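You operate a simulated robot arm through the tools that you are given. There is no shell and no other tool.

You are at the controls of a simulated two-armed robot. One attempt, no reset.

Task
Charge the red battery till it reads 100 % and put it away.
Fine: the charger is off while the battery goes on and comes off, and at the end; its own slot; tin shut.

It is judged by the outcome, as a careful person would: the job done as asked, and still so three seconds after it is handed in. It fails if anything else is knocked over, pushed out of place, dropped, spilled or broken.

Robot
Two 7-joint arms with fingered hands on one trunk that stands fixed in place. Base frame: the origin is at the foot of the trunk, x ahead of it, y to its left, z up; the work surface is at about z = 880. Lengths are in mm, angles in rad, forces in N, time in s.
The left shoulder is at [59, 174, 1065], the right one opposite. With the tool pointing down near the work surface each hand reaches from about 300 to 740 mm from the base axis, measured 20 degrees to its own side. Payload 3.8 kg a hand.
The tool frame of a hand sits at the grasp point between the pads (the TCP): z along the fingers, y along the line on which they close. The tips reach 26 mm beyond it. The gripper opens to 132 mm; its body begins 73 mm behind the TCP. The gripper is a hand of 3 fingers: y runs from the thumb to the fingers, the wrist lies at [0, 0, -224] in the tool frame.
Orientation is that of the tool frame in the base frame, as a unit quaternion [x, y, z, w]. With the fingers straight down and closing along the base's y, the tool's x points along the base's -x, its y along +y and its z along -z.

Tools
- The arms move only by the tool nudge_tool. It takes "left_series", "right_series" or both (then of equal length, played together; a hand with none holds still); each is a list of rows, each a list of 6 numbers: the shift along the base's x, y, z in m, then the turn, a rotation vector about the base's x, y, z in degrees. In form: [[tx, ty, tz, ax, ay, az], ...]. A call has 1 to 20 rows; each row shifts and turns the commanded pose from where the row before left it. Rows are played at 5 a second. More than 50 mm and 0.15 rad between two rows, and nothing of the call is played. Where a pose cannot be reached the arm comes as near as it can. A force on the tool above 40 N (or 10 N above the force at the start of the call, whichever is more), or a blocked arm, ends the call early, and 0.2 s more pass. In this call time passes only in rows, and 0.2 s behind the last. The reply holds the time, the measured pose of the TCP, the force on the tool along the base axes, the opening and the grip force, in the units named above and with some noise, with the torque about the TCP (base axes, N m) and any sound that the robot's microphone picked up.
- Cameras (640 x 400 px; columns grow to the right, rows downward): "scene" is now at [152, -33.8, 1016.6]; the picture's right is [-0.53, -0.85, 0.00], its down [0.41, -0.25, -0.88] and it looks along [0.75, -0.46, 0.48] (base axes); focal length 214 px, centre (320, 200). "left" rides on the left gripper at [-62, 3, -92] in its tool frame; the picture's right is [-0.05, -1.00, 0.00], its down [0.83, -0.04, -0.56] and it looks along [0.55, -0.03, 0.83] (tool axes); focal length 230 px, centre (320, 200). "right" rides on the right gripper at [62, 3, -92] in its tool frame; the picture's right is [-0.05, 1.00, 0.00], its down [-0.83, -0.04, -0.56] and it looks along [-0.55, -0.03, 0.83] (tool axes); focal length 230 px, centre (320, 200). There is no depth. A picture from a camera that has moved, and an enlarged one, comes with that camera's place and axes in the base frame and with its lens.
- camera(camera): a new picture of that camera. The clock stands still meanwhile.
- slide_trunk(by): moves the trunk up (or, below 0, down) by that many mm; the arms and the scene camera ride with it, the base frame stays. It gives what a move gives, with no picture.
- set_fingers(finger1, finger2, thumb_bend, hand): sets how far each is bent, from 0 (flat) to 100 (curled in); at 30 the hand is open as for a grip, at 70 the pads meet at the TCP. One left out holds its place. A second passes; each finger stops where it meets its share of the squeeze, and holds until it gets a number again. It is the only way to open and close the hand. It gives what a move gives, with no picture; readings hold the bend of each and the force on the fingers (four entries, about 0 where the hand has none), thumb and palm.
- pan_tilt(pan, tilt): turns the head with the scene camera to pan (to the left, within 1.047 rad either way) and tilt (down, from -0.506 to 1.204), counted from straight ahead of the robot (the tilt from the chest, where the trunk bows). It gives what a move gives.
- enlarge(camera, box): a new picture of the part [left, top, right, bottom] of that camera's present view, enlarged. The clock stands still meanwhile.
- sign_off(): hands the job in; it is judged then, once.

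Places have to be worked out from the pictures, the camera data and where the tool is seen. Open the grippers and draw the arms clear of the work before you hand the job in, unless the task says otherwise.

The tools are called after "Emit:" as name(argument=value, ...) on one line, values as JSON. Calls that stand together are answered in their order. nudge_tool: Moves the arms, as the interface text tells. Its arguments: {"type":"object","properties":{"left_series":{"type":"array","items":{"type":"array","items":{"type":"number"}}},"right_series":{"type":"array","items":{"type":"array","items":{"type":"number"}}}},"required":[]} The other tools are called the same way: slide_trunk (by) moves the trunk up or down; set_fingers (finger1, finger2, thumb_bend, hand) moves the fingers one by one; pan_tilt (pan, tilt) turns the head that bears the scene camera; camera (camera) takes a picture; enlarge (camera, box) takes an enlarged picture of a part of a camera's view; sign_off () hands the job in.

At the start:

```text
time_s: 0.0
left_ee_pos: [303.3, -27.6, 1282.0]
left_orientation: [0.0, 1.0, 0.0, 0.001]
left_force: [-1.0, -0.7, -0.3]
left_wrist_torque: [0.02, 0.01, 0.03]
left_width: 131.9
left_grip_force: 0.1
left_shape: jaw
left_bend: [30.0, 30.0, 30.0]
left_finger forces: [0.0, 0.0, 0.0, 0.0, 0.0, 0.0]
right_ee_pos: [371.1, -448.5, 1225.2]
right_orientation: [0.001, 1.0, 0.0, 0.0]
right_force: [0.0, -0.3, 0.7]
right_wrist_torque: [-0.01, 0.01, -0.02]
right_width: 131.9
right_grip_force: 0.0
right_shape: jaw
right_bend: [30.0, 30.0, 30.0]
right_finger forces: [0.0, 0.0, 0.0, 0.0, 0.1, 0.0]
trunk travel left (down, up): [-375.0, 107.0]
head pan, tilt (commanded): [-0.553, -0.499]
```

scene: 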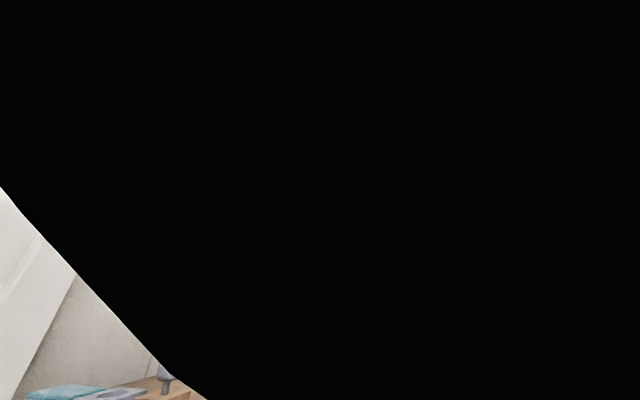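
right: 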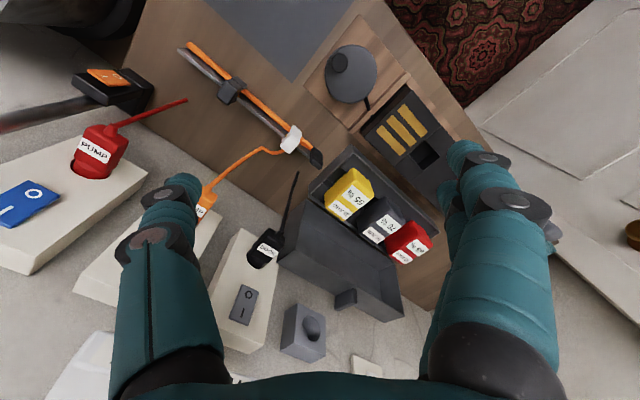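
left: 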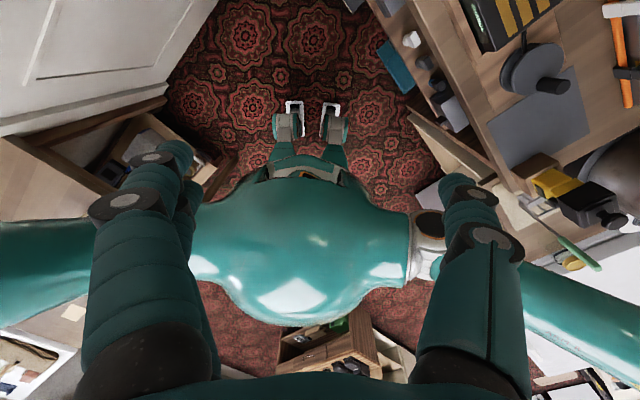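

The scene camera is mostly blocked (looking up into an arm). I'll turn the head down toward the work surface on the right side to get an overview.

Emit:
pan_tilt(pan=-0.6, tilt=0.5)

Emit:
camera(camera="scene")

Emit:
enlarge(camera="right", box=[280, 30, 480, 155])

Emit:
enlarge(camera="right", box=[260, 140, 460, 265])

```text
time_s: 1.3
left_ee_pos: [302.4, -27.2, 1281.6]
left_orientation: [-0.001, 1.0, 0.0, 0.001]
left_force: [0.4, 0.0, 0.4]
left_wrist_torque: [-0.03, 0.03, -0.01]
left_width: 132.0
left_grip_force: 0.0
left_shape: jaw
left_bend: [30.0, 30.0, 30.0]
left_finger forces: [0.1, 0.1, 0.1, 0.0, 0.1, 0.0]
right_ee_pos: [372.6, -447.6, 1224.2]
right_orientation: [0.001, 1.0, 0.0, -0.001]
right_force: [0.5, 0.0, 0.1]
right_wrist_torque: [0.01, 0.0, -0.01]
right_width: 131.9
right_grip_force: 0.1
right_shape: jaw
right_bend: [30.0, 30.0, 30.0]
right_finger forces: [0.1, 0.0, 0.0, 0.0, 0.0, 0.0]
trunk travel left (down, up): [-375.0, 107.0]
head pan, tilt (commanded): [-0.6, 0.499]
```

```text
taken
camera scene: at [170.1, -50.0, 930.4], right [-0.56, -0.83, 0.0], down [-0.39, 0.27, -0.88], along [0.72, -0.5, -0.48], focal length 214 px, centre (320, 200)
```

scene: 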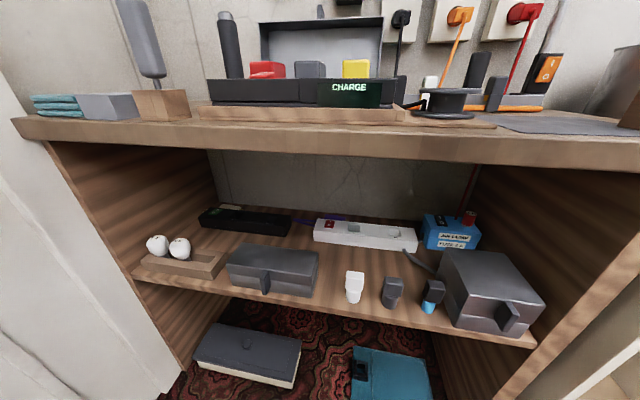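

```text
3.20 times, centred on (380, 92) of right
camera zoom: at [310.2, -443.7, 1317.4], right [0.05, 1.0, 0.0], down [0.83, -0.04, 0.56], along [0.55, -0.03, -0.83], focal length 736 px, centre (128, 544)
```

zoom: 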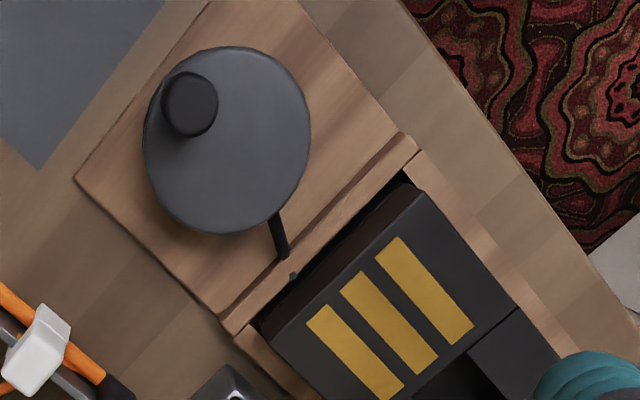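

```text
3.20 times, centred on (360, 202) of right
camera zoom: at [310.2, -443.7, 1317.4], right [0.05, 1.0, 0.0], down [0.83, -0.04, 0.56], along [0.55, -0.03, -0.83], focal length 736 px, centre (192, 192)
```

zoom: 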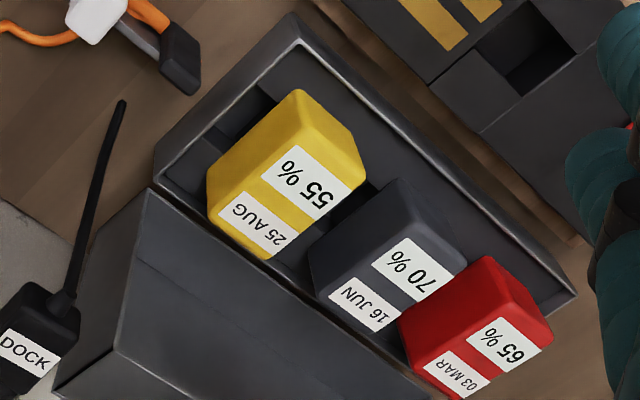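

The head now sees the bench: an open tin with three batteries, a charger with a "CHARGE" display, wall sockets behind. I'll zoom into these areas for details.

Emit:
enlarge(camera="scene", box=[200, 0, 420, 137])

Emit:
enlarge(camera="scene", box=[370, 0, 590, 137])

Emit:
enlarge(camera="right", box=[140, 140, 420, 360])

Emit:
enlarge(camera="right", box=[0, 20, 220, 280])

```text
2.91 times, centred on (310, 68) of scene
camera zoom: at [170.1, -50.0, 930.4], right [-0.56, -0.83, 0.0], down [-0.39, 0.27, -0.88], along [0.72, -0.5, -0.48], focal length 624 px, centre (349, 582)
```

zoom: 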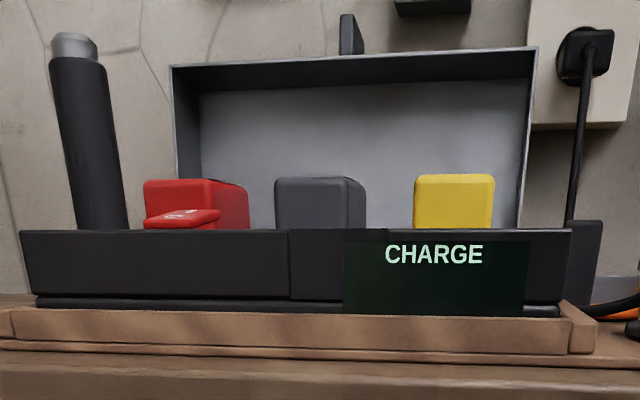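

```text
2.91 times, centred on (480, 68) of scene
camera zoom: at [170.1, -50.0, 930.4], right [-0.56, -0.83, 0.0], down [-0.39, 0.27, -0.88], along [0.72, -0.5, -0.48], focal length 624 px, centre (-146, 582)
```

zoom: 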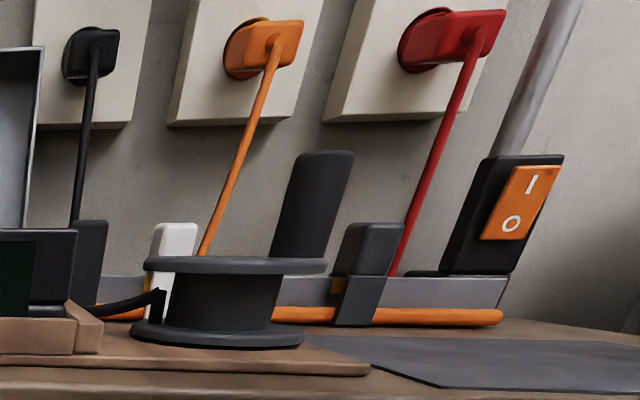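

```text
1.82 times, centred on (280, 250) of right
camera zoom: at [310.2, -443.7, 1317.4], right [0.05, 1.0, 0.0], down [0.83, -0.04, 0.56], along [0.55, -0.03, -0.83], focal length 418 px, centre (393, 109)
```

zoom: 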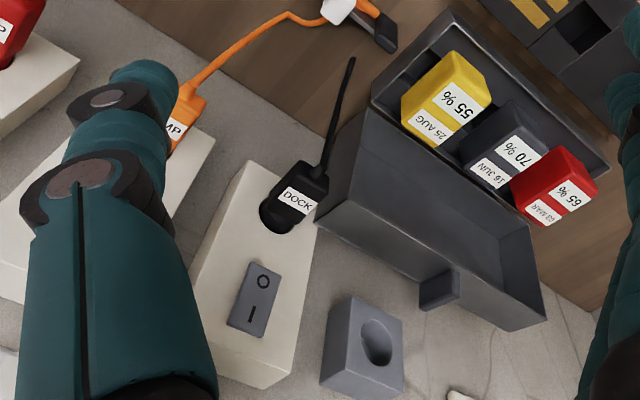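

```text
1.54 times, centred on (110, 150) of right
camera zoom: at [310.2, -443.7, 1317.4], right [0.05, 1.0, 0.0], down [0.83, -0.04, 0.56], along [0.55, -0.03, -0.83], focal length 354 px, centre (643, 277)
```

zoom: 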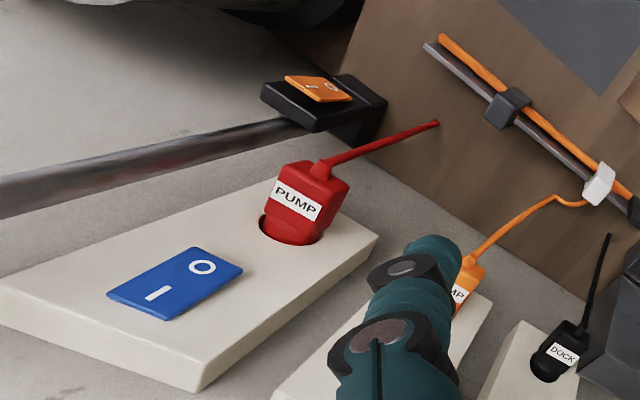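

I see the DOCK plug with a gray O/I rocker beside it on the wall. I'll tilt the head up a little to view the wall plates front-on.

Emit:
pan_tilt(pan=-0.65, tilt=0.15)

Emit:
camera(camera="scene")

Emit:
enlarge(camera="scene", box=[200, 60, 520, 260])

```text
time_s: 2.1
left_ee_pos: [303.0, -29.1, 1282.6]
left_orientation: [0.0, 1.0, -0.001, 0.001]
left_force: [-0.9, -0.4, 1.0]
left_wrist_torque: [0.01, -0.01, 0.01]
left_width: 131.9
left_grip_force: 0.0
left_shape: jaw
left_bend: [30.0, 30.0, 30.0]
left_finger forces: [0.0, 0.0, 0.1, 0.1, 0.0, 0.0]
right_ee_pos: [371.0, -446.7, 1225.0]
right_orientation: [-0.001, 1.0, 0.0, 0.0]
right_force: [0.3, 0.2, 0.9]
right_wrist_torque: [-0.02, -0.02, 0.0]
right_width: 132.0
right_grip_force: 0.1
right_shape: jaw
right_bend: [30.0, 30.0, 30.0]
right_finger forces: [0.0, 0.1, 0.1, 0.1, 0.1, 0.0]
trunk travel left (down, up): [-375.0, 107.0]
head pan, tilt (commanded): [-0.649, 0.15]
```

```text
taken
camera scene: at [168.9, -54.7, 962.7], right [-0.6, -0.8, 0.0], down [-0.12, 0.09, -0.99], along [0.79, -0.6, -0.15], focal length 214 px, centre (320, 200)
```

scene: 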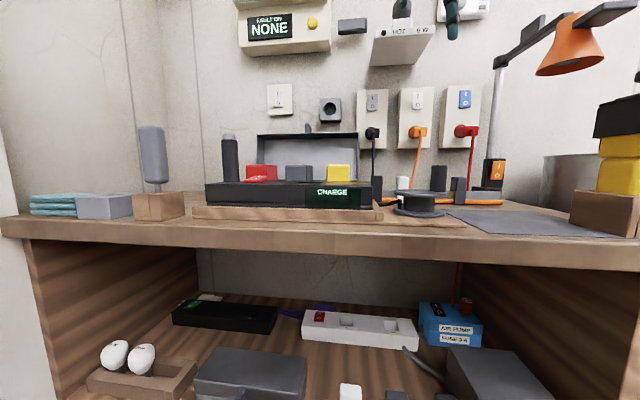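

```text
2.00 times, centred on (360, 160) of scene
camera zoom: at [168.9, -54.7, 962.7], right [-0.6, -0.8, 0.0], down [-0.12, 0.09, -0.99], along [0.79, -0.6, -0.15], focal length 429 px, centre (240, 280)
```

zoom: 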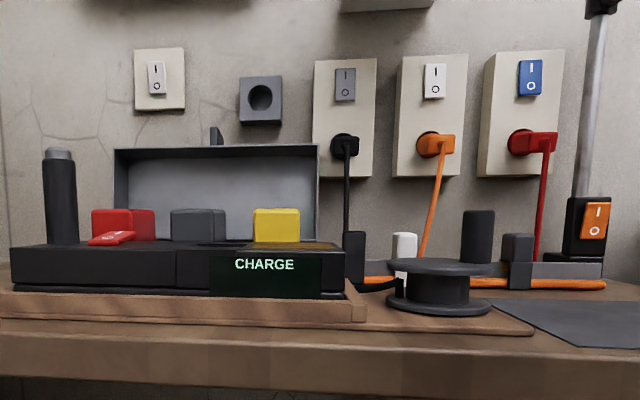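

There are several wall devices including a display reading "NONE" and a red thing on the charger. Zooming into each.

Emit:
enlarge(camera="scene", box=[220, 0, 380, 100])

Emit:
enlarge(camera="scene", box=[195, 140, 355, 240])

Emit:
enlarge(camera="scene", box=[340, 70, 500, 170])

Emit:
enlarge(camera="scene", box=[160, 280, 480, 400])

```text
4.00 times, centred on (300, 50) of scene
camera zoom: at [168.9, -54.7, 962.7], right [-0.6, -0.8, 0.0], down [-0.12, 0.09, -0.99], along [0.79, -0.6, -0.15], focal length 858 px, centre (400, 800)
```

zoom: 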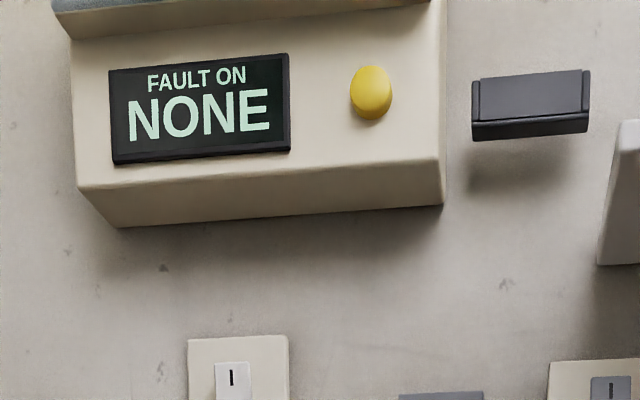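

```text
4.00 times, centred on (275, 190) of scene
camera zoom: at [168.9, -54.7, 962.7], right [-0.6, -0.8, 0.0], down [-0.12, 0.09, -0.99], along [0.79, -0.6, -0.15], focal length 858 px, centre (500, 240)
```

zoom: 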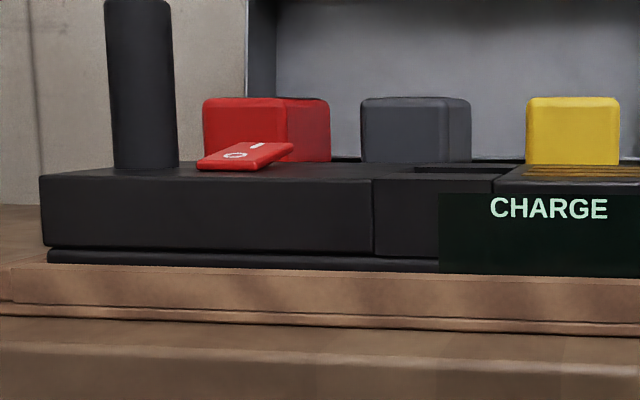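

```text
4.00 times, centred on (420, 120) of scene
camera zoom: at [168.9, -54.7, 962.7], right [-0.6, -0.8, 0.0], down [-0.12, 0.09, -0.99], along [0.79, -0.6, -0.15], focal length 858 px, centre (-80, 520)
```

zoom: 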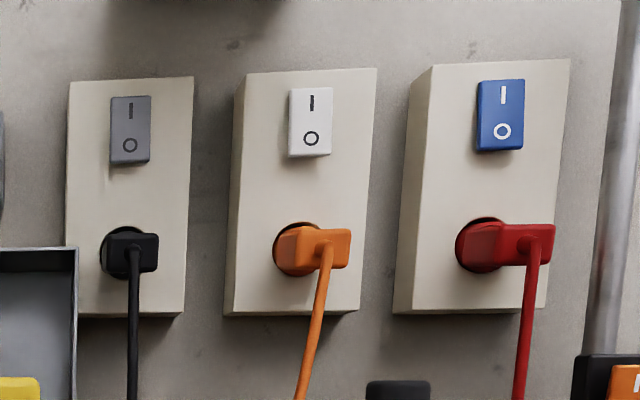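

```text
2.00 times, centred on (320, 340) of scene
camera zoom: at [168.9, -54.7, 962.7], right [-0.6, -0.8, 0.0], down [-0.12, 0.09, -0.99], along [0.79, -0.6, -0.15], focal length 429 px, centre (320, -80)
```

zoom: 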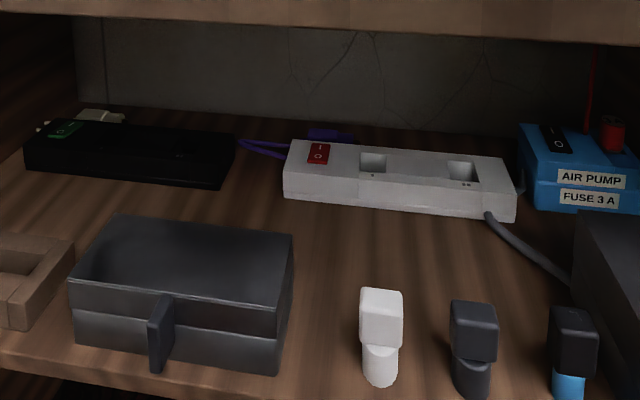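

The charger has a red I/O rocker on its top, a bay and striped contacts. I'll move the left hand away to the left, and shift the right hand so its camera looks over the charger.

Emit:
nudge_tool(left_series=[[0, 0.045, 0, 0, 0, 0], [0, 0.045, 0, 0, 0, 0], [0, 0.045, 0, 0, 0, 0], [0, 0.045, 0, 0, 0, 0], [0, 0.045, 0, 0, 0, 0]], right_series=[[-0.016, 0.04, 0, 0, 0, 0], [-0.016, 0.04, 0, 0, 0, 0], [-0.016, 0.04, 0, 0, 0, 0], [-0.016, 0.04, 0, 0, 0, 0], [-0.016, 0.04, 0, 0, 0, 0]])

Emit:
camera(camera="right")

```text
time_s: 3.3
left_ee_pos: [305.1, 179.9, 1238.1]
left_orientation: [0.0, 1.0, -0.002, 0.002]
left_force: [0.3, 0.5, 0.2]
left_wrist_torque: [-0.02, -0.01, -0.02]
left_width: 131.9
left_grip_force: 0.1
left_shape: jaw
left_bend: [30.0, 30.0, 30.0]
left_finger forces: [0.0, 0.1, 0.0, 0.0, 0.1, 0.0]
left hand out of reach, approached as far as the arm can: row 2, 3, 4, 5
right_ee_pos: [292.0, -246.3, 1224.4]
right_orientation: [0.0, 1.0, -0.001, 0.0]
right_force: [0.5, 0.4, 0.4]
right_wrist_torque: [-0.01, -0.02, 0.0]
right_width: 131.7
right_grip_force: 0.1
right_shape: jaw
right_bend: [30.0, 30.0, 30.0]
right_finger forces: [0.0, 0.1, 0.1, 0.0, 0.0, 0.0]
trunk travel left (down, up): [-375.0, 107.0]
head pan, tilt (commanded): [-0.649, 0.15]
```

```text
taken
camera right: at [229.9, -242.5, 1317.7], right [0.05, 1.0, 0.0], down [0.83, -0.04, 0.56], along [0.55, -0.03, -0.83], focal length 230 px, centre (320, 200)
```

right: 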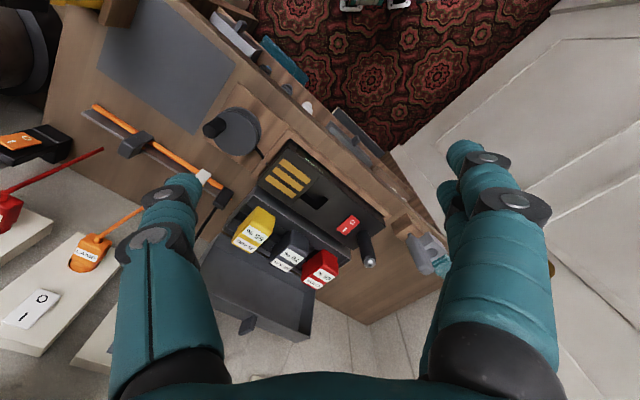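

The charger and tin are now in view between the fingers. I'll zoom in on the charger and tin.

Emit:
enlarge(camera="right", box=[220, 130, 400, 242])

Emit:
enlarge(camera="right", box=[300, 190, 400, 252])

Emit:
enlarge(camera="right", box=[190, 190, 370, 342])

```text
3.56 times, centred on (310, 186) of right
camera zoom: at [229.9, -242.5, 1317.7], right [0.05, 1.0, 0.0], down [0.83, -0.04, 0.56], along [0.55, -0.03, -0.83], focal length 818 px, centre (356, 250)
```

zoom: 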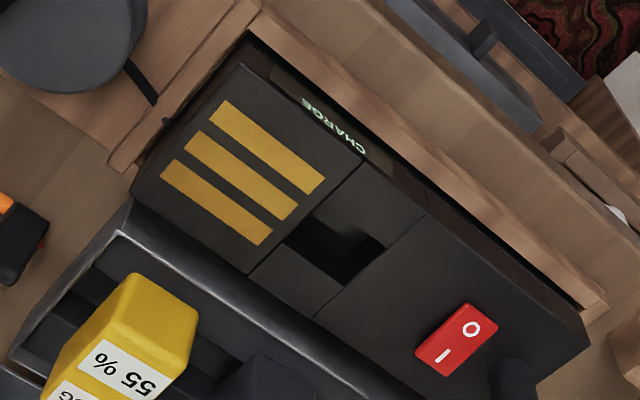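

```text
6.40 times, centred on (350, 221) of right
camera zoom: at [229.9, -242.5, 1317.7], right [0.05, 1.0, 0.0], down [0.83, -0.04, 0.56], along [0.55, -0.03, -0.83], focal length 1472 px, centre (128, 66)
```

zoom: 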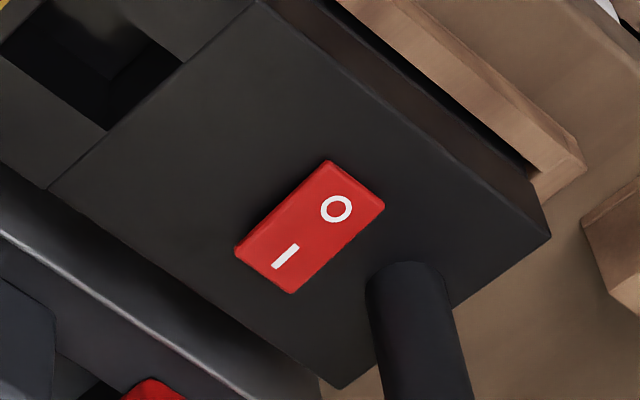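

```text
2.63 times, centred on (280, 266) of right
camera zoom: at [229.9, -242.5, 1317.7], right [0.05, 1.0, 0.0], down [0.83, -0.04, 0.56], along [0.55, -0.03, -0.83], focal length 606 px, centre (425, 26)
```

zoom: 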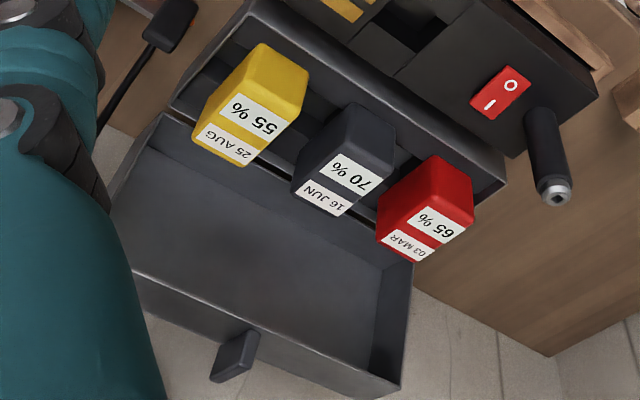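

Red rocker: the O (front) end looks pressed, I end raised, so it appears off for now. I'll bring the right hand closer and turn it about the vertical to line up with the bench (about −41°) for a clearer, measured view of the charger and tin.

Emit:
nudge_tool(right_series=[[0.031, 0.0036, -0.0232, 0, 0, -8.2], [0.031, 0.0036, -0.0232, 0, 0, -8.2], [0.031, 0.0036, -0.0232, 0, 0, -8.2], [0.031, 0.0036, -0.0232, 0, 0, -8.2], [0.031, 0.0036, -0.0232, 0, 0, -8.2]])

Emit:
camera(camera="right")

Emit:
camera(camera="scene")

```text
time_s: 4.5
left_ee_pos: [304.7, 178.4, 1239.3]
left_orientation: [0.0, 1.0, -0.002, 0.001]
left_force: [-0.4, 0.6, 0.4]
left_wrist_torque: [0.0, 0.02, 0.01]
left_width: 131.9
left_grip_force: 0.1
left_shape: jaw
left_bend: [30.0, 30.0, 30.0]
left_finger forces: [0.0, 0.0, 0.1, 0.1, 0.1, 0.0]
right_ee_pos: [450.0, -229.8, 1108.3]
right_orientation: [0.352, 0.936, 0.0, 0.0]
right_force: [0.6, 1.1, -0.7]
right_wrist_torque: [-0.01, 0.0, 0.0]
right_width: 132.0
right_grip_force: 0.1
right_shape: jaw
right_bend: [30.0, 30.0, 30.0]
right_finger forces: [0.1, 0.1, 0.0, 0.0, 0.0, 0.0]
trunk travel left (down, up): [-375.0, 107.0]
head pan, tilt (commanded): [-0.649, 0.15]
```

```text
taken
camera right: at [406.4, -186.3, 1201.7], right [0.7, 0.72, 0.0], down [0.6, -0.58, 0.55], along [0.4, -0.39, -0.83], focal length 230 px, centre (320, 200)
```

right: 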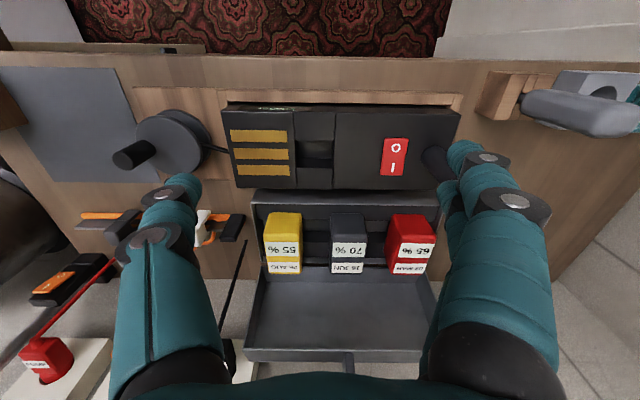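

```text
taken
camera scene: at [169.7, -54.8, 962.6], right [-0.6, -0.8, 0.0], down [-0.12, 0.09, -0.99], along [0.79, -0.6, -0.15], focal length 214 px, centre (320, 200)
```

scene: 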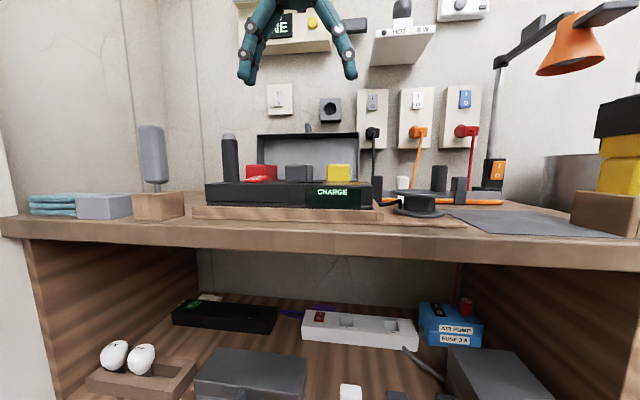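

The charger, bay and tin are clear now. Zooming in for geometry.

Emit:
enlarge(camera="right", box=[210, 90, 470, 200])

Emit:
enlarge(camera="right", box=[230, 180, 460, 380])

Emit:
enlarge(camera="right", box=[340, 100, 480, 200])

```text
2.46 times, centred on (340, 145) of right
camera zoom: at [406.4, -186.3, 1201.7], right [0.7, 0.72, 0.0], down [0.6, -0.58, 0.55], along [0.4, -0.39, -0.83], focal length 566 px, centre (271, 335)
```

zoom: 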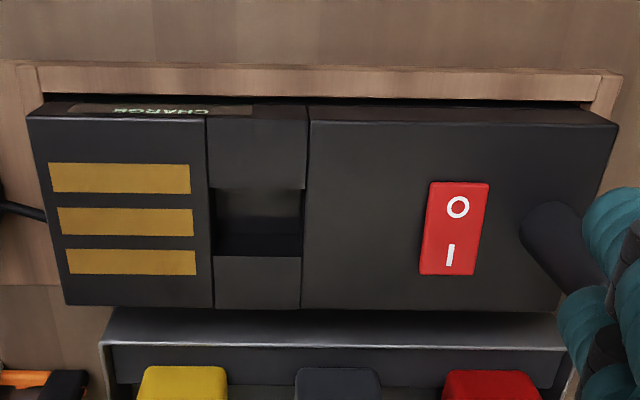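

```text
2.00 times, centred on (345, 280) of right
camera zoom: at [406.4, -186.3, 1201.7], right [0.7, 0.72, 0.0], down [0.6, -0.58, 0.55], along [0.4, -0.39, -0.83], focal length 460 px, centre (270, 40)
```

zoom: 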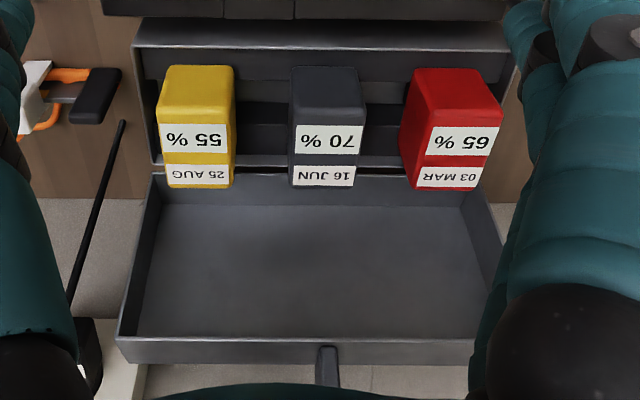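

```text
4.00 times, centred on (410, 150) of right
camera zoom: at [406.4, -186.3, 1201.7], right [0.7, 0.72, 0.0], down [0.6, -0.58, 0.55], along [0.4, -0.39, -0.83], focal length 920 px, centre (-40, 400)
```

zoom: 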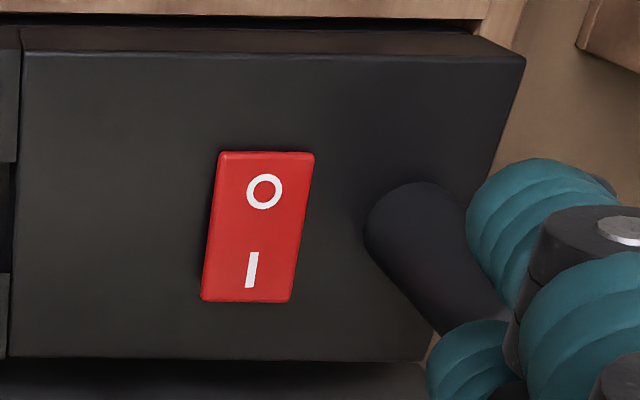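

The bench lies at about 45° to the base. Charger top is around z 933, bay centre near (481,-269), rocker near (549,-199), red battery near (680,-266) with top about z 972. I'll bring the camera closer to see into the bay, keeping clear of the black post.

Emit:
nudge_tool(right_series=[[-0.0062, -0.0059, -0.0293, 0, 0, -1.27], [-0.0062, -0.0059, -0.0293, 0, 0, -1.27], [-0.0062, -0.0059, -0.0293, 0, 0, -1.27]])

Emit:
camera(camera="right")

Emit:
enlarge(camera="right", box=[220, 80, 460, 230])

Emit:
enlarge(camera="right", box=[200, 180, 460, 342])

```text
time_s: 5.3
left_ee_pos: [304.3, 177.7, 1239.6]
left_orientation: [0.0, 1.0, -0.002, 0.001]
left_force: [0.1, 1.1, 0.2]
left_wrist_torque: [0.02, 0.0, -0.02]
left_width: 132.2
left_grip_force: 0.1
left_shape: jaw
left_bend: [30.0, 30.0, 30.0]
left_finger forces: [0.0, 0.1, 0.1, 0.0, 0.1, 0.0]
right_ee_pos: [429.3, -246.3, 1020.6]
right_orientation: [0.381, 0.925, 0.0, 0.0]
right_force: [0.6, 0.3, -0.6]
right_wrist_torque: [0.01, 0.0, -0.03]
right_width: 131.8
right_grip_force: 0.1
right_shape: jaw
right_bend: [30.0, 30.0, 30.0]
right_finger forces: [0.1, 0.0, 0.0, 0.1, 0.0, 0.0]
trunk travel left (down, up): [-375.0, 107.0]
head pan, tilt (commanded): [-0.649, 0.15]
```

```text
taken
camera right: at [386.8, -201.2, 1113.8], right [0.74, 0.67, 0.0], down [0.56, -0.62, 0.56], along [0.37, -0.41, -0.83], focal length 230 px, centre (320, 200)
```

right: 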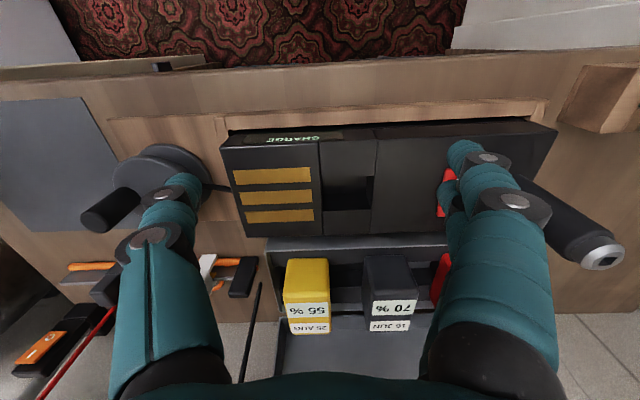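

```text
2.67 times, centred on (340, 155) of right
camera zoom: at [386.8, -201.2, 1113.8], right [0.74, 0.67, 0.0], down [0.56, -0.62, 0.56], along [0.37, -0.41, -0.83], focal length 614 px, centre (267, 320)
```

zoom: 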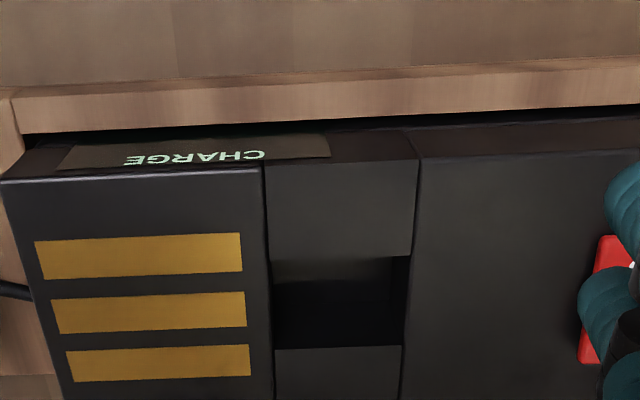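

```text
2.46 times, centred on (330, 261) of right
camera zoom: at [386.8, -201.2, 1113.8], right [0.74, 0.67, 0.0], down [0.56, -0.62, 0.56], along [0.37, -0.41, -0.83], focal length 566 px, centre (295, 50)
```

zoom: 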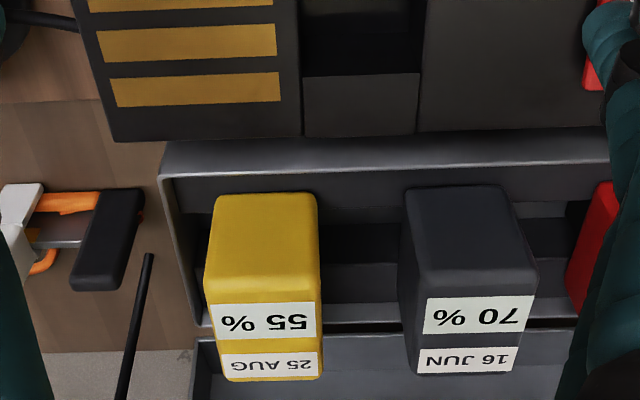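

Bay hole measures about 47×37 mm centred near L=150, N=531 (bench axes), batteries ~51×73 mm bodies sitting with bottom at z≈916. Reach to the red battery is near the limit, so I'll raise the trunk 90 mm for better reach and a better head view.

Emit:
slide_trunk(by=90)

Emit:
pan_tilt(pan=-0.7, tilt=0.35)

Emit:
camera(camera="scene")

Emit:
camera(camera="right")

```text
time_s: 6.5
left_ee_pos: [306.3, 180.4, 1328.3]
left_orientation: [0.0, 1.0, 0.001, -0.001]
left_force: [1.0, 0.0, -0.4]
left_wrist_torque: [-0.03, 0.01, -0.02]
left_width: 131.8
left_grip_force: 0.0
left_shape: jaw
left_bend: [30.0, 30.0, 30.0]
left_finger forces: [0.0, 0.0, 0.0, 0.0, 0.0, 0.0]
right_ee_pos: [428.6, -249.2, 1110.0]
right_orientation: [0.38, 0.925, 0.001, -0.002]
right_force: [0.6, -0.8, 0.2]
right_wrist_torque: [-0.01, 0.02, 0.03]
right_width: 131.7
right_grip_force: 0.1
right_shape: jaw
right_bend: [30.0, 30.0, 30.0]
right_finger forces: [0.1, 0.0, 0.0, 0.1, 0.1, 0.1]
trunk travel left (down, up): [-465.0, 17.0]
head pan, tilt (commanded): [-0.649, 0.15]
```

```text
time_s: 7.3
left_ee_pos: [304.0, 179.2, 1329.9]
left_orientation: [0.0, 1.0, 0.0, 0.001]
left_force: [1.1, -0.7, -0.8]
left_wrist_torque: [0.01, 0.0, -0.03]
left_width: 131.9
left_grip_force: 0.0
left_shape: jaw
left_bend: [30.0, 30.0, 30.0]
left_finger forces: [0.0, 0.1, 0.1, 0.1, 0.0, 0.1]
right_ee_pos: [427.5, -248.1, 1110.5]
right_orientation: [0.381, 0.925, 0.001, -0.001]
right_force: [0.3, 0.6, 0.0]
right_wrist_torque: [-0.01, 0.0, -0.02]
right_width: 131.9
right_grip_force: 0.1
right_shape: jaw
right_bend: [30.0, 30.0, 30.0]
right_finger forces: [0.0, 0.1, 0.1, 0.0, 0.1, 0.0]
trunk travel left (down, up): [-465.0, 17.0]
head pan, tilt (commanded): [-0.7, 0.351]
```

```text
taken
camera scene: at [178.9, -58.6, 1061.5], right [-0.64, -0.77, 0.0], down [-0.26, 0.22, -0.94], along [0.72, -0.6, -0.34], focal length 214 px, centre (320, 200)
```

scene: 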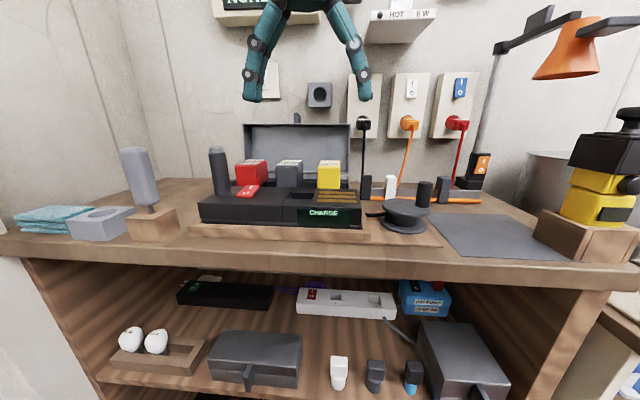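

```text
taken
camera right: at [386.4, -202.3, 1203.9], right [0.74, 0.67, 0.0], down [0.56, -0.62, 0.55], along [0.37, -0.41, -0.83], focal length 230 px, centre (320, 200)
```

right: 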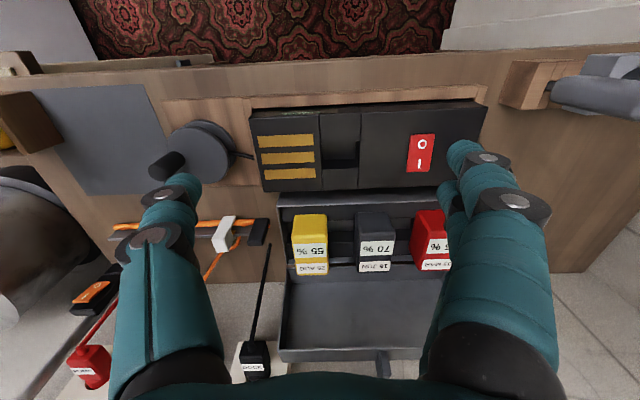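

The head view is much better now. Zooming in on charger/tin and the wall switch.

Emit:
enlarge(camera="scene", box=[190, 100, 380, 240])

Emit:
enlarge(camera="scene", box=[330, 60, 490, 160])

Emit:
enlarge(camera="scene", box=[200, 150, 300, 212])

```text
2.86 times, centred on (285, 170) of scene
camera zoom: at [178.9, -58.6, 1061.5], right [-0.64, -0.77, 0.0], down [-0.26, 0.22, -0.94], along [0.72, -0.6, -0.34], focal length 613 px, centre (420, 286)
```

zoom: 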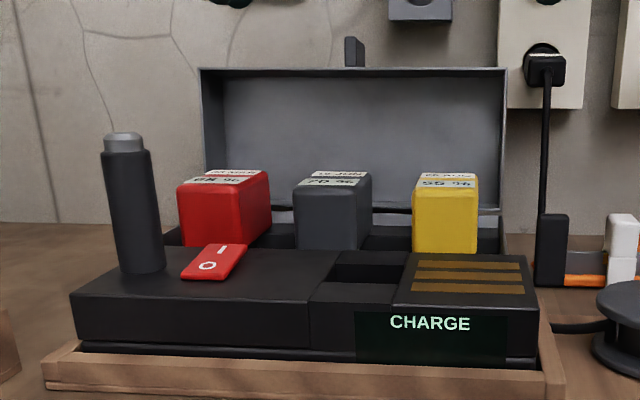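

```text
4.00 times, centred on (410, 110) of scene
camera zoom: at [178.9, -58.6, 1061.5], right [-0.64, -0.77, 0.0], down [-0.26, 0.22, -0.94], along [0.72, -0.6, -0.34], focal length 858 px, centre (-40, 560)
```

zoom: 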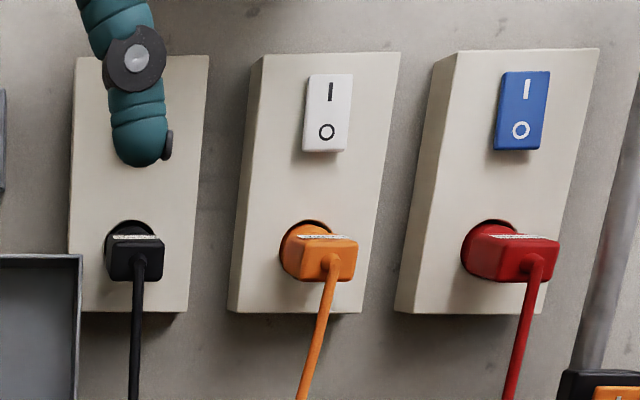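

```text
6.40 times, centred on (250, 181) of scene
camera zoom: at [178.9, -58.6, 1061.5], right [-0.64, -0.77, 0.0], down [-0.26, 0.22, -0.94], along [0.72, -0.6, -0.34], focal length 1373 px, centre (768, 322)
```

zoom: 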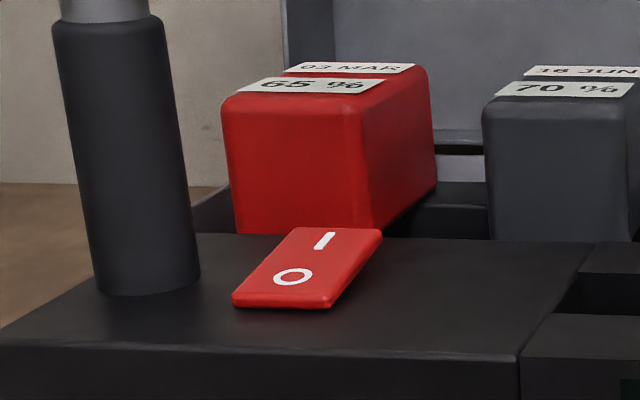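

The rocker's I end is clearly raised (charger off). I'll move the right hand above the red battery at safe height and pre-narrow the fingers to see clearances.

Emit:
nudge_tool(right_series=[[0.0414, -0.0025, 0, 0, 0, 0], [0.0414, -0.0025, 0, 0, 0, 0], [0.0414, -0.0025, 0, 0, 0, 0], [0.0414, -0.0025, 0, 0, 0, 0], [0.0414, -0.0025, 0, 0, 0, 0], [0.0414, -0.0025, 0, 0, 0, 0]])

Emit:
set_fingers(hand="right", finger1=47, finger2=47, thumb_bend=47)

Emit:
camera(camera="right")

Emit:
camera(camera="scene")

```text
time_s: 8.7
left_ee_pos: [303.2, 179.3, 1328.5]
left_orientation: [0.0, 1.0, 0.0, 0.001]
left_force: [-0.4, 0.2, -0.6]
left_wrist_torque: [-0.01, 0.03, 0.01]
left_width: 131.9
left_grip_force: 0.0
left_shape: jaw
left_bend: [30.0, 30.0, 30.0]
left_finger forces: [0.0, 0.1, 0.0, 0.0, 0.0, 0.0]
right_ee_pos: [512.8, -326.2, 1114.6]
right_orientation: [0.379, 0.926, 0.001, -0.001]
right_force: [0.2, 0.3, -0.3]
right_wrist_torque: [0.01, 0.01, 0.04]
right_width: 131.7
right_grip_force: 0.0
right_shape: jaw
right_bend: [30.0, 30.0, 30.0]
right_finger forces: [0.0, 0.0, 0.0, 0.1, 0.0, 0.0]
right hand out of reach, approached as far as the arm can: row 1, 2, 3, 4, 5, 6
trunk travel left (down, up): [-465.0, 17.0]
head pan, tilt (commanded): [-0.7, 0.351]
```

```text
time_s: 9.7
left_ee_pos: [304.5, 179.3, 1327.8]
left_orientation: [0.0, 1.0, 0.0, 0.001]
left_force: [-0.4, -0.1, 0.6]
left_wrist_torque: [0.01, -0.03, -0.02]
left_width: 131.9
left_grip_force: 0.1
left_shape: jaw
left_bend: [30.0, 30.0, 30.0]
left_finger forces: [0.0, 0.0, 0.0, 0.0, 0.1, 0.1]
right_ee_pos: [511.8, -325.3, 1114.9]
right_orientation: [0.381, 0.925, 0.002, 0.001]
right_force: [-0.3, 0.6, -0.8]
right_wrist_torque: [-0.01, 0.0, -0.02]
right_width: 78.5
right_grip_force: 0.1
right_shape: fingers
right_bend: [47.0, 47.0, 47.0]
right_finger forces: [0.0, 0.1, 0.0, 0.1, 0.1, 0.1]
trunk travel left (down, up): [-465.0, 17.0]
head pan, tilt (commanded): [-0.7, 0.351]
```

```text
taken
camera right: at [470.7, -279.8, 1206.7], right [0.74, 0.67, 0.0], down [0.56, -0.62, 0.55], along [0.37, -0.41, -0.83], focal length 230 px, centre (320, 200)
```

right: 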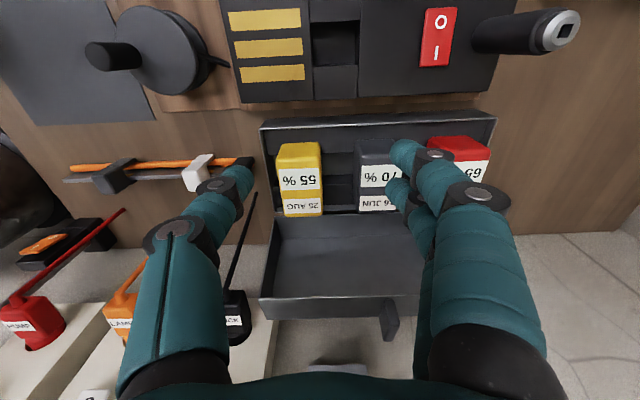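

```text
taken
camera scene: at [179.0, -58.6, 1061.4], right [-0.64, -0.76, 0.0], down [-0.26, 0.22, -0.94], along [0.72, -0.6, -0.34], focal length 214 px, centre (320, 200)
```

scene: 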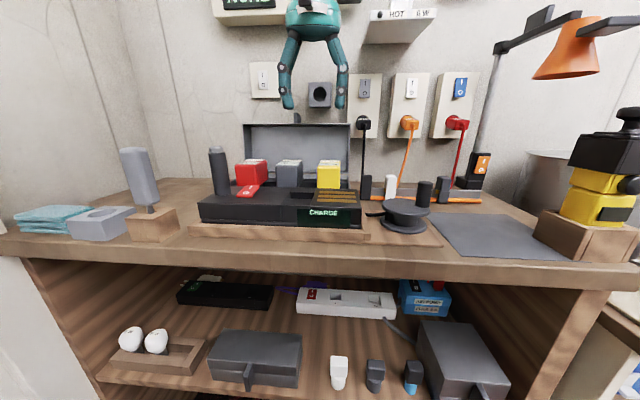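

The pose at −45° yaw was out of reach. I'll turn the hand the other way (toward +45°, closing front-to-back) in small steps at this height and see where the arm can get.

Emit:
nudge_tool(right_series=[[0, 0, 0, 0, 0, 8], [0, 0, 0, 0, 0, 8], [0, 0, 0, 0, 0, 8], [0, 0, 0, 0, 0, 8], [0, 0, 0, 0, 0, 8], [0, 0, 0, 0, 0, 5.2]])

```text
time_s: 11.1
left_ee_pos: [304.0, 178.4, 1328.3]
left_orientation: [0.0, 1.0, 0.001, 0.001]
left_force: [0.3, 0.0, 0.0]
left_wrist_torque: [0.0, 0.03, 0.01]
left_width: 131.8
left_grip_force: 0.0
left_shape: jaw
left_bend: [30.0, 30.0, 30.0]
left_finger forces: [0.0, 0.0, 0.0, 0.0, 0.1, 0.0]
right_ee_pos: [511.5, -324.9, 1112.6]
right_orientation: [-0.006, 1.0, 0.0, -0.001]
right_force: [0.2, -0.2, -0.1]
right_wrist_torque: [0.0, 0.0, -0.03]
right_width: 78.6
right_grip_force: 0.1
right_shape: fingers
right_bend: [47.0, 47.0, 47.0]
right_finger forces: [0.1, 0.0, 0.0, 0.0, 0.0, 0.0]
trunk travel left (down, up): [-465.0, 17.0]
head pan, tilt (commanded): [-0.7, 0.351]
```

At 0° yaw the pose is fine and the command restarts from the measured pose. I'll continue to +45° yaw (thumb toward the wall), then test moving over the red battery.

Emit:
nudge_tool(right_series=[[0, 0, 0, 0, 0, 8.2], [0, 0, 0, 0, 0, 8.2], [0, 0, 0, 0, 0, 8.2], [0, 0, 0, 0, 0, 8.2], [0, 0, 0, 0, 0, 8.2], [0, 0, 0, 0, 0, 4.7], [0.03, 0.01, 0.0, 0, 0, 0], [0.03, 0.01, 0.0, 0, 0, 0]])

Emit:
camera(camera="right")

```text
time_s: 12.9
left_ee_pos: [304.5, 178.7, 1329.9]
left_orientation: [0.0, 1.0, 0.0, 0.002]
left_force: [-0.8, 0.2, 0.6]
left_wrist_torque: [0.03, 0.0, 0.01]
left_width: 131.6
left_grip_force: 0.1
left_shape: jaw
left_bend: [30.0, 30.0, 30.0]
left_finger forces: [0.0, 0.0, 0.0, 0.0, 0.1, 0.0]
right_ee_pos: [509.8, -325.8, 1112.4]
right_orientation: [-0.393, 0.92, 0.001, -0.001]
right_force: [-0.2, -0.6, 0.0]
right_wrist_torque: [-0.04, -0.02, -0.03]
right_width: 78.4
right_grip_force: 0.0
right_shape: fingers
right_bend: [47.0, 47.0, 47.0]
right_finger forces: [0.1, 0.0, 0.0, 0.1, 0.1, 0.0]
right hand out of reach, approached as far as the arm can: row 7, 8
trunk travel left (down, up): [-465.0, 17.0]
head pan, tilt (commanded): [-0.7, 0.351]
```

```text
taken
camera right: at [466.0, -366.8, 1205.0], right [-0.69, 0.73, 0.0], down [0.61, 0.57, 0.55], along [0.4, 0.38, -0.83], focal length 230 px, centre (320, 200)
```

right: 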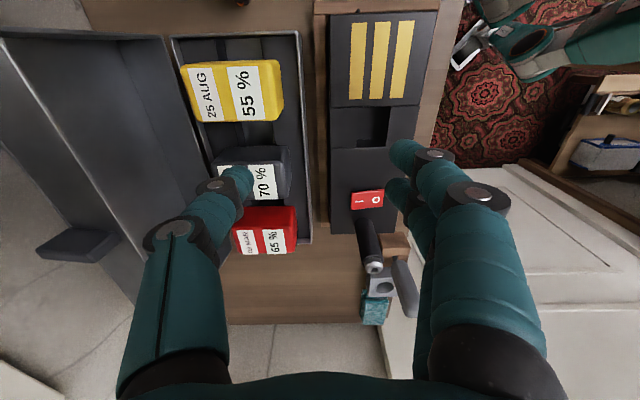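

Reach seems limited at this height (wrist too high relative to the shoulder). I'll lower to about z 1040 (still above all the batteries) and try moving toward the red battery again.

Emit:
nudge_tool(right_series=[[0, 0, -0.036, 0, 0, 0], [0, 0, -0.036, 0, 0, 0], [0.025, 0.012, 0.0, 0, 0, 0], [0.025, 0.012, 0.0, 0, 0, 0], [0.025, 0.012, 0.0, 0, 0, 0]])

```text
time_s: 14.1
left_ee_pos: [304.8, 178.1, 1328.4]
left_orientation: [0.0, 1.0, -0.001, 0.001]
left_force: [-0.4, -0.3, -0.4]
left_wrist_torque: [-0.02, -0.02, 0.0]
left_width: 131.9
left_grip_force: 0.0
left_shape: jaw
left_bend: [30.0, 30.0, 30.0]
left_finger forces: [0.1, 0.1, 0.0, 0.1, 0.0, 0.1]
right_ee_pos: [513.5, -321.7, 1045.2]
right_orientation: [-0.392, 0.92, 0.001, -0.001]
right_force: [-0.6, -0.3, -0.3]
right_wrist_torque: [0.03, 0.04, -0.02]
right_width: 78.6
right_grip_force: 0.1
right_shape: fingers
right_bend: [47.0, 47.0, 47.0]
right_finger forces: [0.0, 0.0, 0.0, 0.1, 0.1, 0.0]
right hand out of reach, approached as far as the arm can: row 3, 4, 5
trunk travel left (down, up): [-465.0, 17.0]
head pan, tilt (commanded): [-0.7, 0.351]
```

Still stuck near the same spot. Let me look at the right arm's configuration with the head camera to understand the limit.

Emit:
pan_tilt(pan=-0.9, tilt=-0.35)

Emit:
camera(camera="scene")

Emit:
camera(camera="left")

```text
time_s: 15.2
left_ee_pos: [304.3, 179.2, 1329.3]
left_orientation: [0.0, 1.0, 0.0, 0.001]
left_force: [0.7, 0.8, 0.3]
left_wrist_torque: [0.0, -0.02, 0.01]
left_width: 131.6
left_grip_force: 0.0
left_shape: jaw
left_bend: [30.0, 30.0, 30.0]
left_finger forces: [0.0, 0.0, 0.0, 0.0, 0.1, 0.0]
right_ee_pos: [513.1, -321.5, 1045.1]
right_orientation: [-0.393, 0.92, 0.001, 0.0]
right_force: [-0.2, -0.4, 0.6]
right_wrist_torque: [0.01, -0.01, -0.02]
right_width: 78.4
right_grip_force: 0.0
right_shape: fingers
right_bend: [47.0, 47.0, 47.0]
right_finger forces: [0.0, 0.0, 0.1, 0.1, 0.1, 0.1]
trunk travel left (down, up): [-465.0, 17.0]
head pan, tilt (commanded): [-0.901, -0.351]
```

```text
taken
camera scene: at [155.0, -58.1, 1123.2], right [-0.78, -0.62, 0.0], down [0.21, -0.27, -0.94], along [0.58, -0.74, 0.34], focal length 214 px, centre (320, 200)
```

scene: 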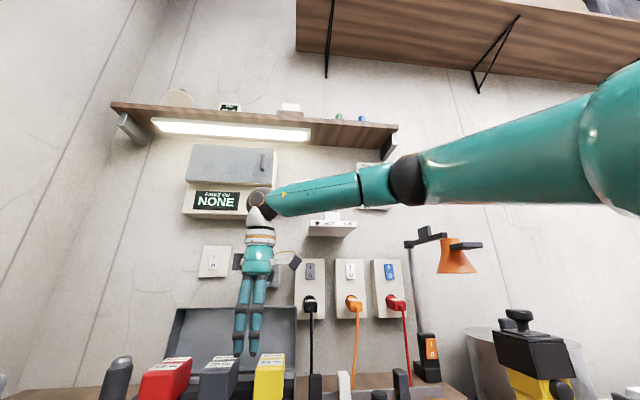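

```text
taken
camera left: at [365.6, 182.8, 1422.1], right [0.05, -1.0, 0.0], down [-0.83, -0.04, 0.55], along [-0.55, -0.03, -0.83], focal length 230 px, centre (320, 200)
```

left: 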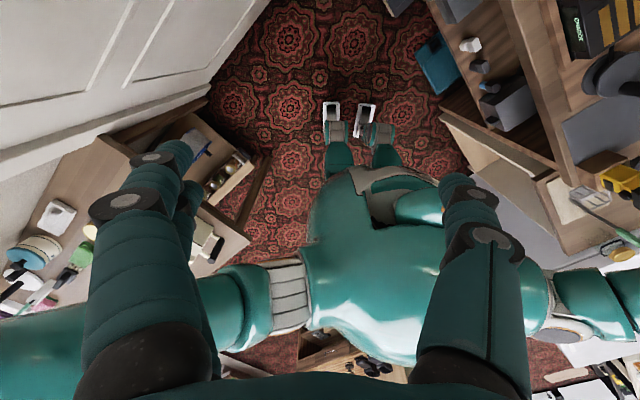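

The arm looks nearly straight yet should reach farther. I'll test a pure outward move and see what the arm does.

Emit:
nudge_tool(right_series=[[0.03, -0.01, 0.0, 0, 0, 0], [0.03, -0.01, 0.0, 0, 0, 0]])

Emit:
nudge_tool(right_series=[[0.0, 0.03, 0.0, 0, 0, 0], [0.0, 0.03, 0.0, 0, 0, 0]])

```text
time_s: 15.8
left_ee_pos: [305.5, 178.2, 1328.3]
left_orientation: [-0.001, 1.0, 0.0, 0.001]
left_force: [0.1, -0.4, -0.2]
left_wrist_torque: [-0.01, 0.02, 0.01]
left_width: 132.1
left_grip_force: 0.0
left_shape: jaw
left_bend: [30.0, 30.0, 30.0]
left_finger forces: [0.0, 0.1, 0.0, 0.0, 0.0, 0.1]
right_ee_pos: [525.7, -357.4, 1048.8]
right_orientation: [-0.393, 0.92, 0.001, 0.0]
right_force: [0.2, -0.5, 0.4]
right_wrist_torque: [0.03, 0.01, 0.03]
right_width: 78.5
right_grip_force: 0.2
right_shape: fingers
right_bend: [47.0, 47.0, 47.0]
right_finger forces: [0.1, 0.1, 0.2, 0.0, 0.1, 0.1]
right hand out of reach, approached as far as the arm can: row 1, 2
trunk travel left (down, up): [-465.0, 17.0]
head pan, tilt (commanded): [-0.901, -0.351]
```

```text
time_s: 16.4
left_ee_pos: [303.6, 177.8, 1328.6]
left_orientation: [0.0, 1.0, 0.0, 0.001]
left_force: [0.3, 0.2, 1.0]
left_wrist_torque: [0.01, -0.02, -0.01]
left_width: 132.1
left_grip_force: 0.0
left_shape: jaw
left_bend: [30.0, 30.0, 30.0]
left_finger forces: [0.1, 0.1, 0.0, 0.0, 0.0, 0.0]
right_ee_pos: [506.1, -304.3, 1049.2]
right_orientation: [-0.391, 0.92, 0.0, 0.0]
right_force: [0.5, -0.2, 0.3]
right_wrist_torque: [0.0, -0.04, 0.01]
right_width: 78.7
right_grip_force: 0.0
right_shape: fingers
right_bend: [47.0, 47.0, 47.0]
right_finger forces: [0.0, 0.1, 0.1, 0.0, 0.0, 0.0]
right hand out of reach, approached as far as the arm can: row 1, 2
trunk travel left (down, up): [-465.0, 17.0]
head pan, tilt (commanded): [-0.901, -0.351]
```

The limit behaves like a locked elbow with the tool pointing straight down. I'll retreat a little, turn back to −45° yaw, and tilt the hand about 24° so the fingers point outward toward the wall, which should free the wrist.

Emit:
nudge_tool(right_series=[[-0.006, 0.005, 0.003, 0, 0, -8.2], [-0.006, 0.005, 0.003, 0, 0, -8.2], [-0.006, 0.005, 0.003, 0, 0, -8.2], [-0.006, 0.005, 0.003, 0, 0, -8.2], [-0.006, 0.005, 0.003, 0, 0, -8.2], [-0.006, 0.005, 0.003, 0, 0, -8.2], [-0.006, 0.005, 0.003, 0, 0, -8.2], [-0.006, 0.005, 0.003, 0, 0, -8.2], [-0.006, 0.005, 0.003, 0, 0, -8.2], [-0.006, 0.005, 0.003, 0, 0, -8.2], [0, 0, 0, 0, 0, -8.2], [0, 0, 0, -5.66, -5.66, 0], [0, 0, 0, -5.66, -5.66, 0], [0, 0, 0, -5.66, -5.66, 0]])

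```text
time_s: 19.4
left_ee_pos: [303.5, 178.2, 1329.0]
left_orientation: [0.0, 1.0, 0.0, 0.001]
left_force: [-0.3, 0.7, 1.0]
left_wrist_torque: [-0.01, -0.05, 0.03]
left_width: 131.8
left_grip_force: 0.0
left_shape: jaw
left_bend: [30.0, 30.0, 30.0]
left_finger forces: [0.0, 0.1, 0.0, 0.0, 0.0, 0.1]
right_ee_pos: [464.4, -349.3, 1122.8]
right_orientation: [0.362, 0.91, -0.077, 0.188]
right_force: [-0.3, -0.1, -0.5]
right_wrist_torque: [0.02, -0.05, 0.02]
right_width: 78.5
right_grip_force: 0.0
right_shape: fingers
right_bend: [47.0, 47.0, 47.0]
right_finger forces: [0.1, 0.0, 0.0, 0.0, 0.0, 0.0]
right hand out of reach, approached as far as the arm can: row 12, 13, 14
trunk travel left (down, up): [-465.0, 17.0]
head pan, tilt (commanded): [-0.901, -0.351]
```

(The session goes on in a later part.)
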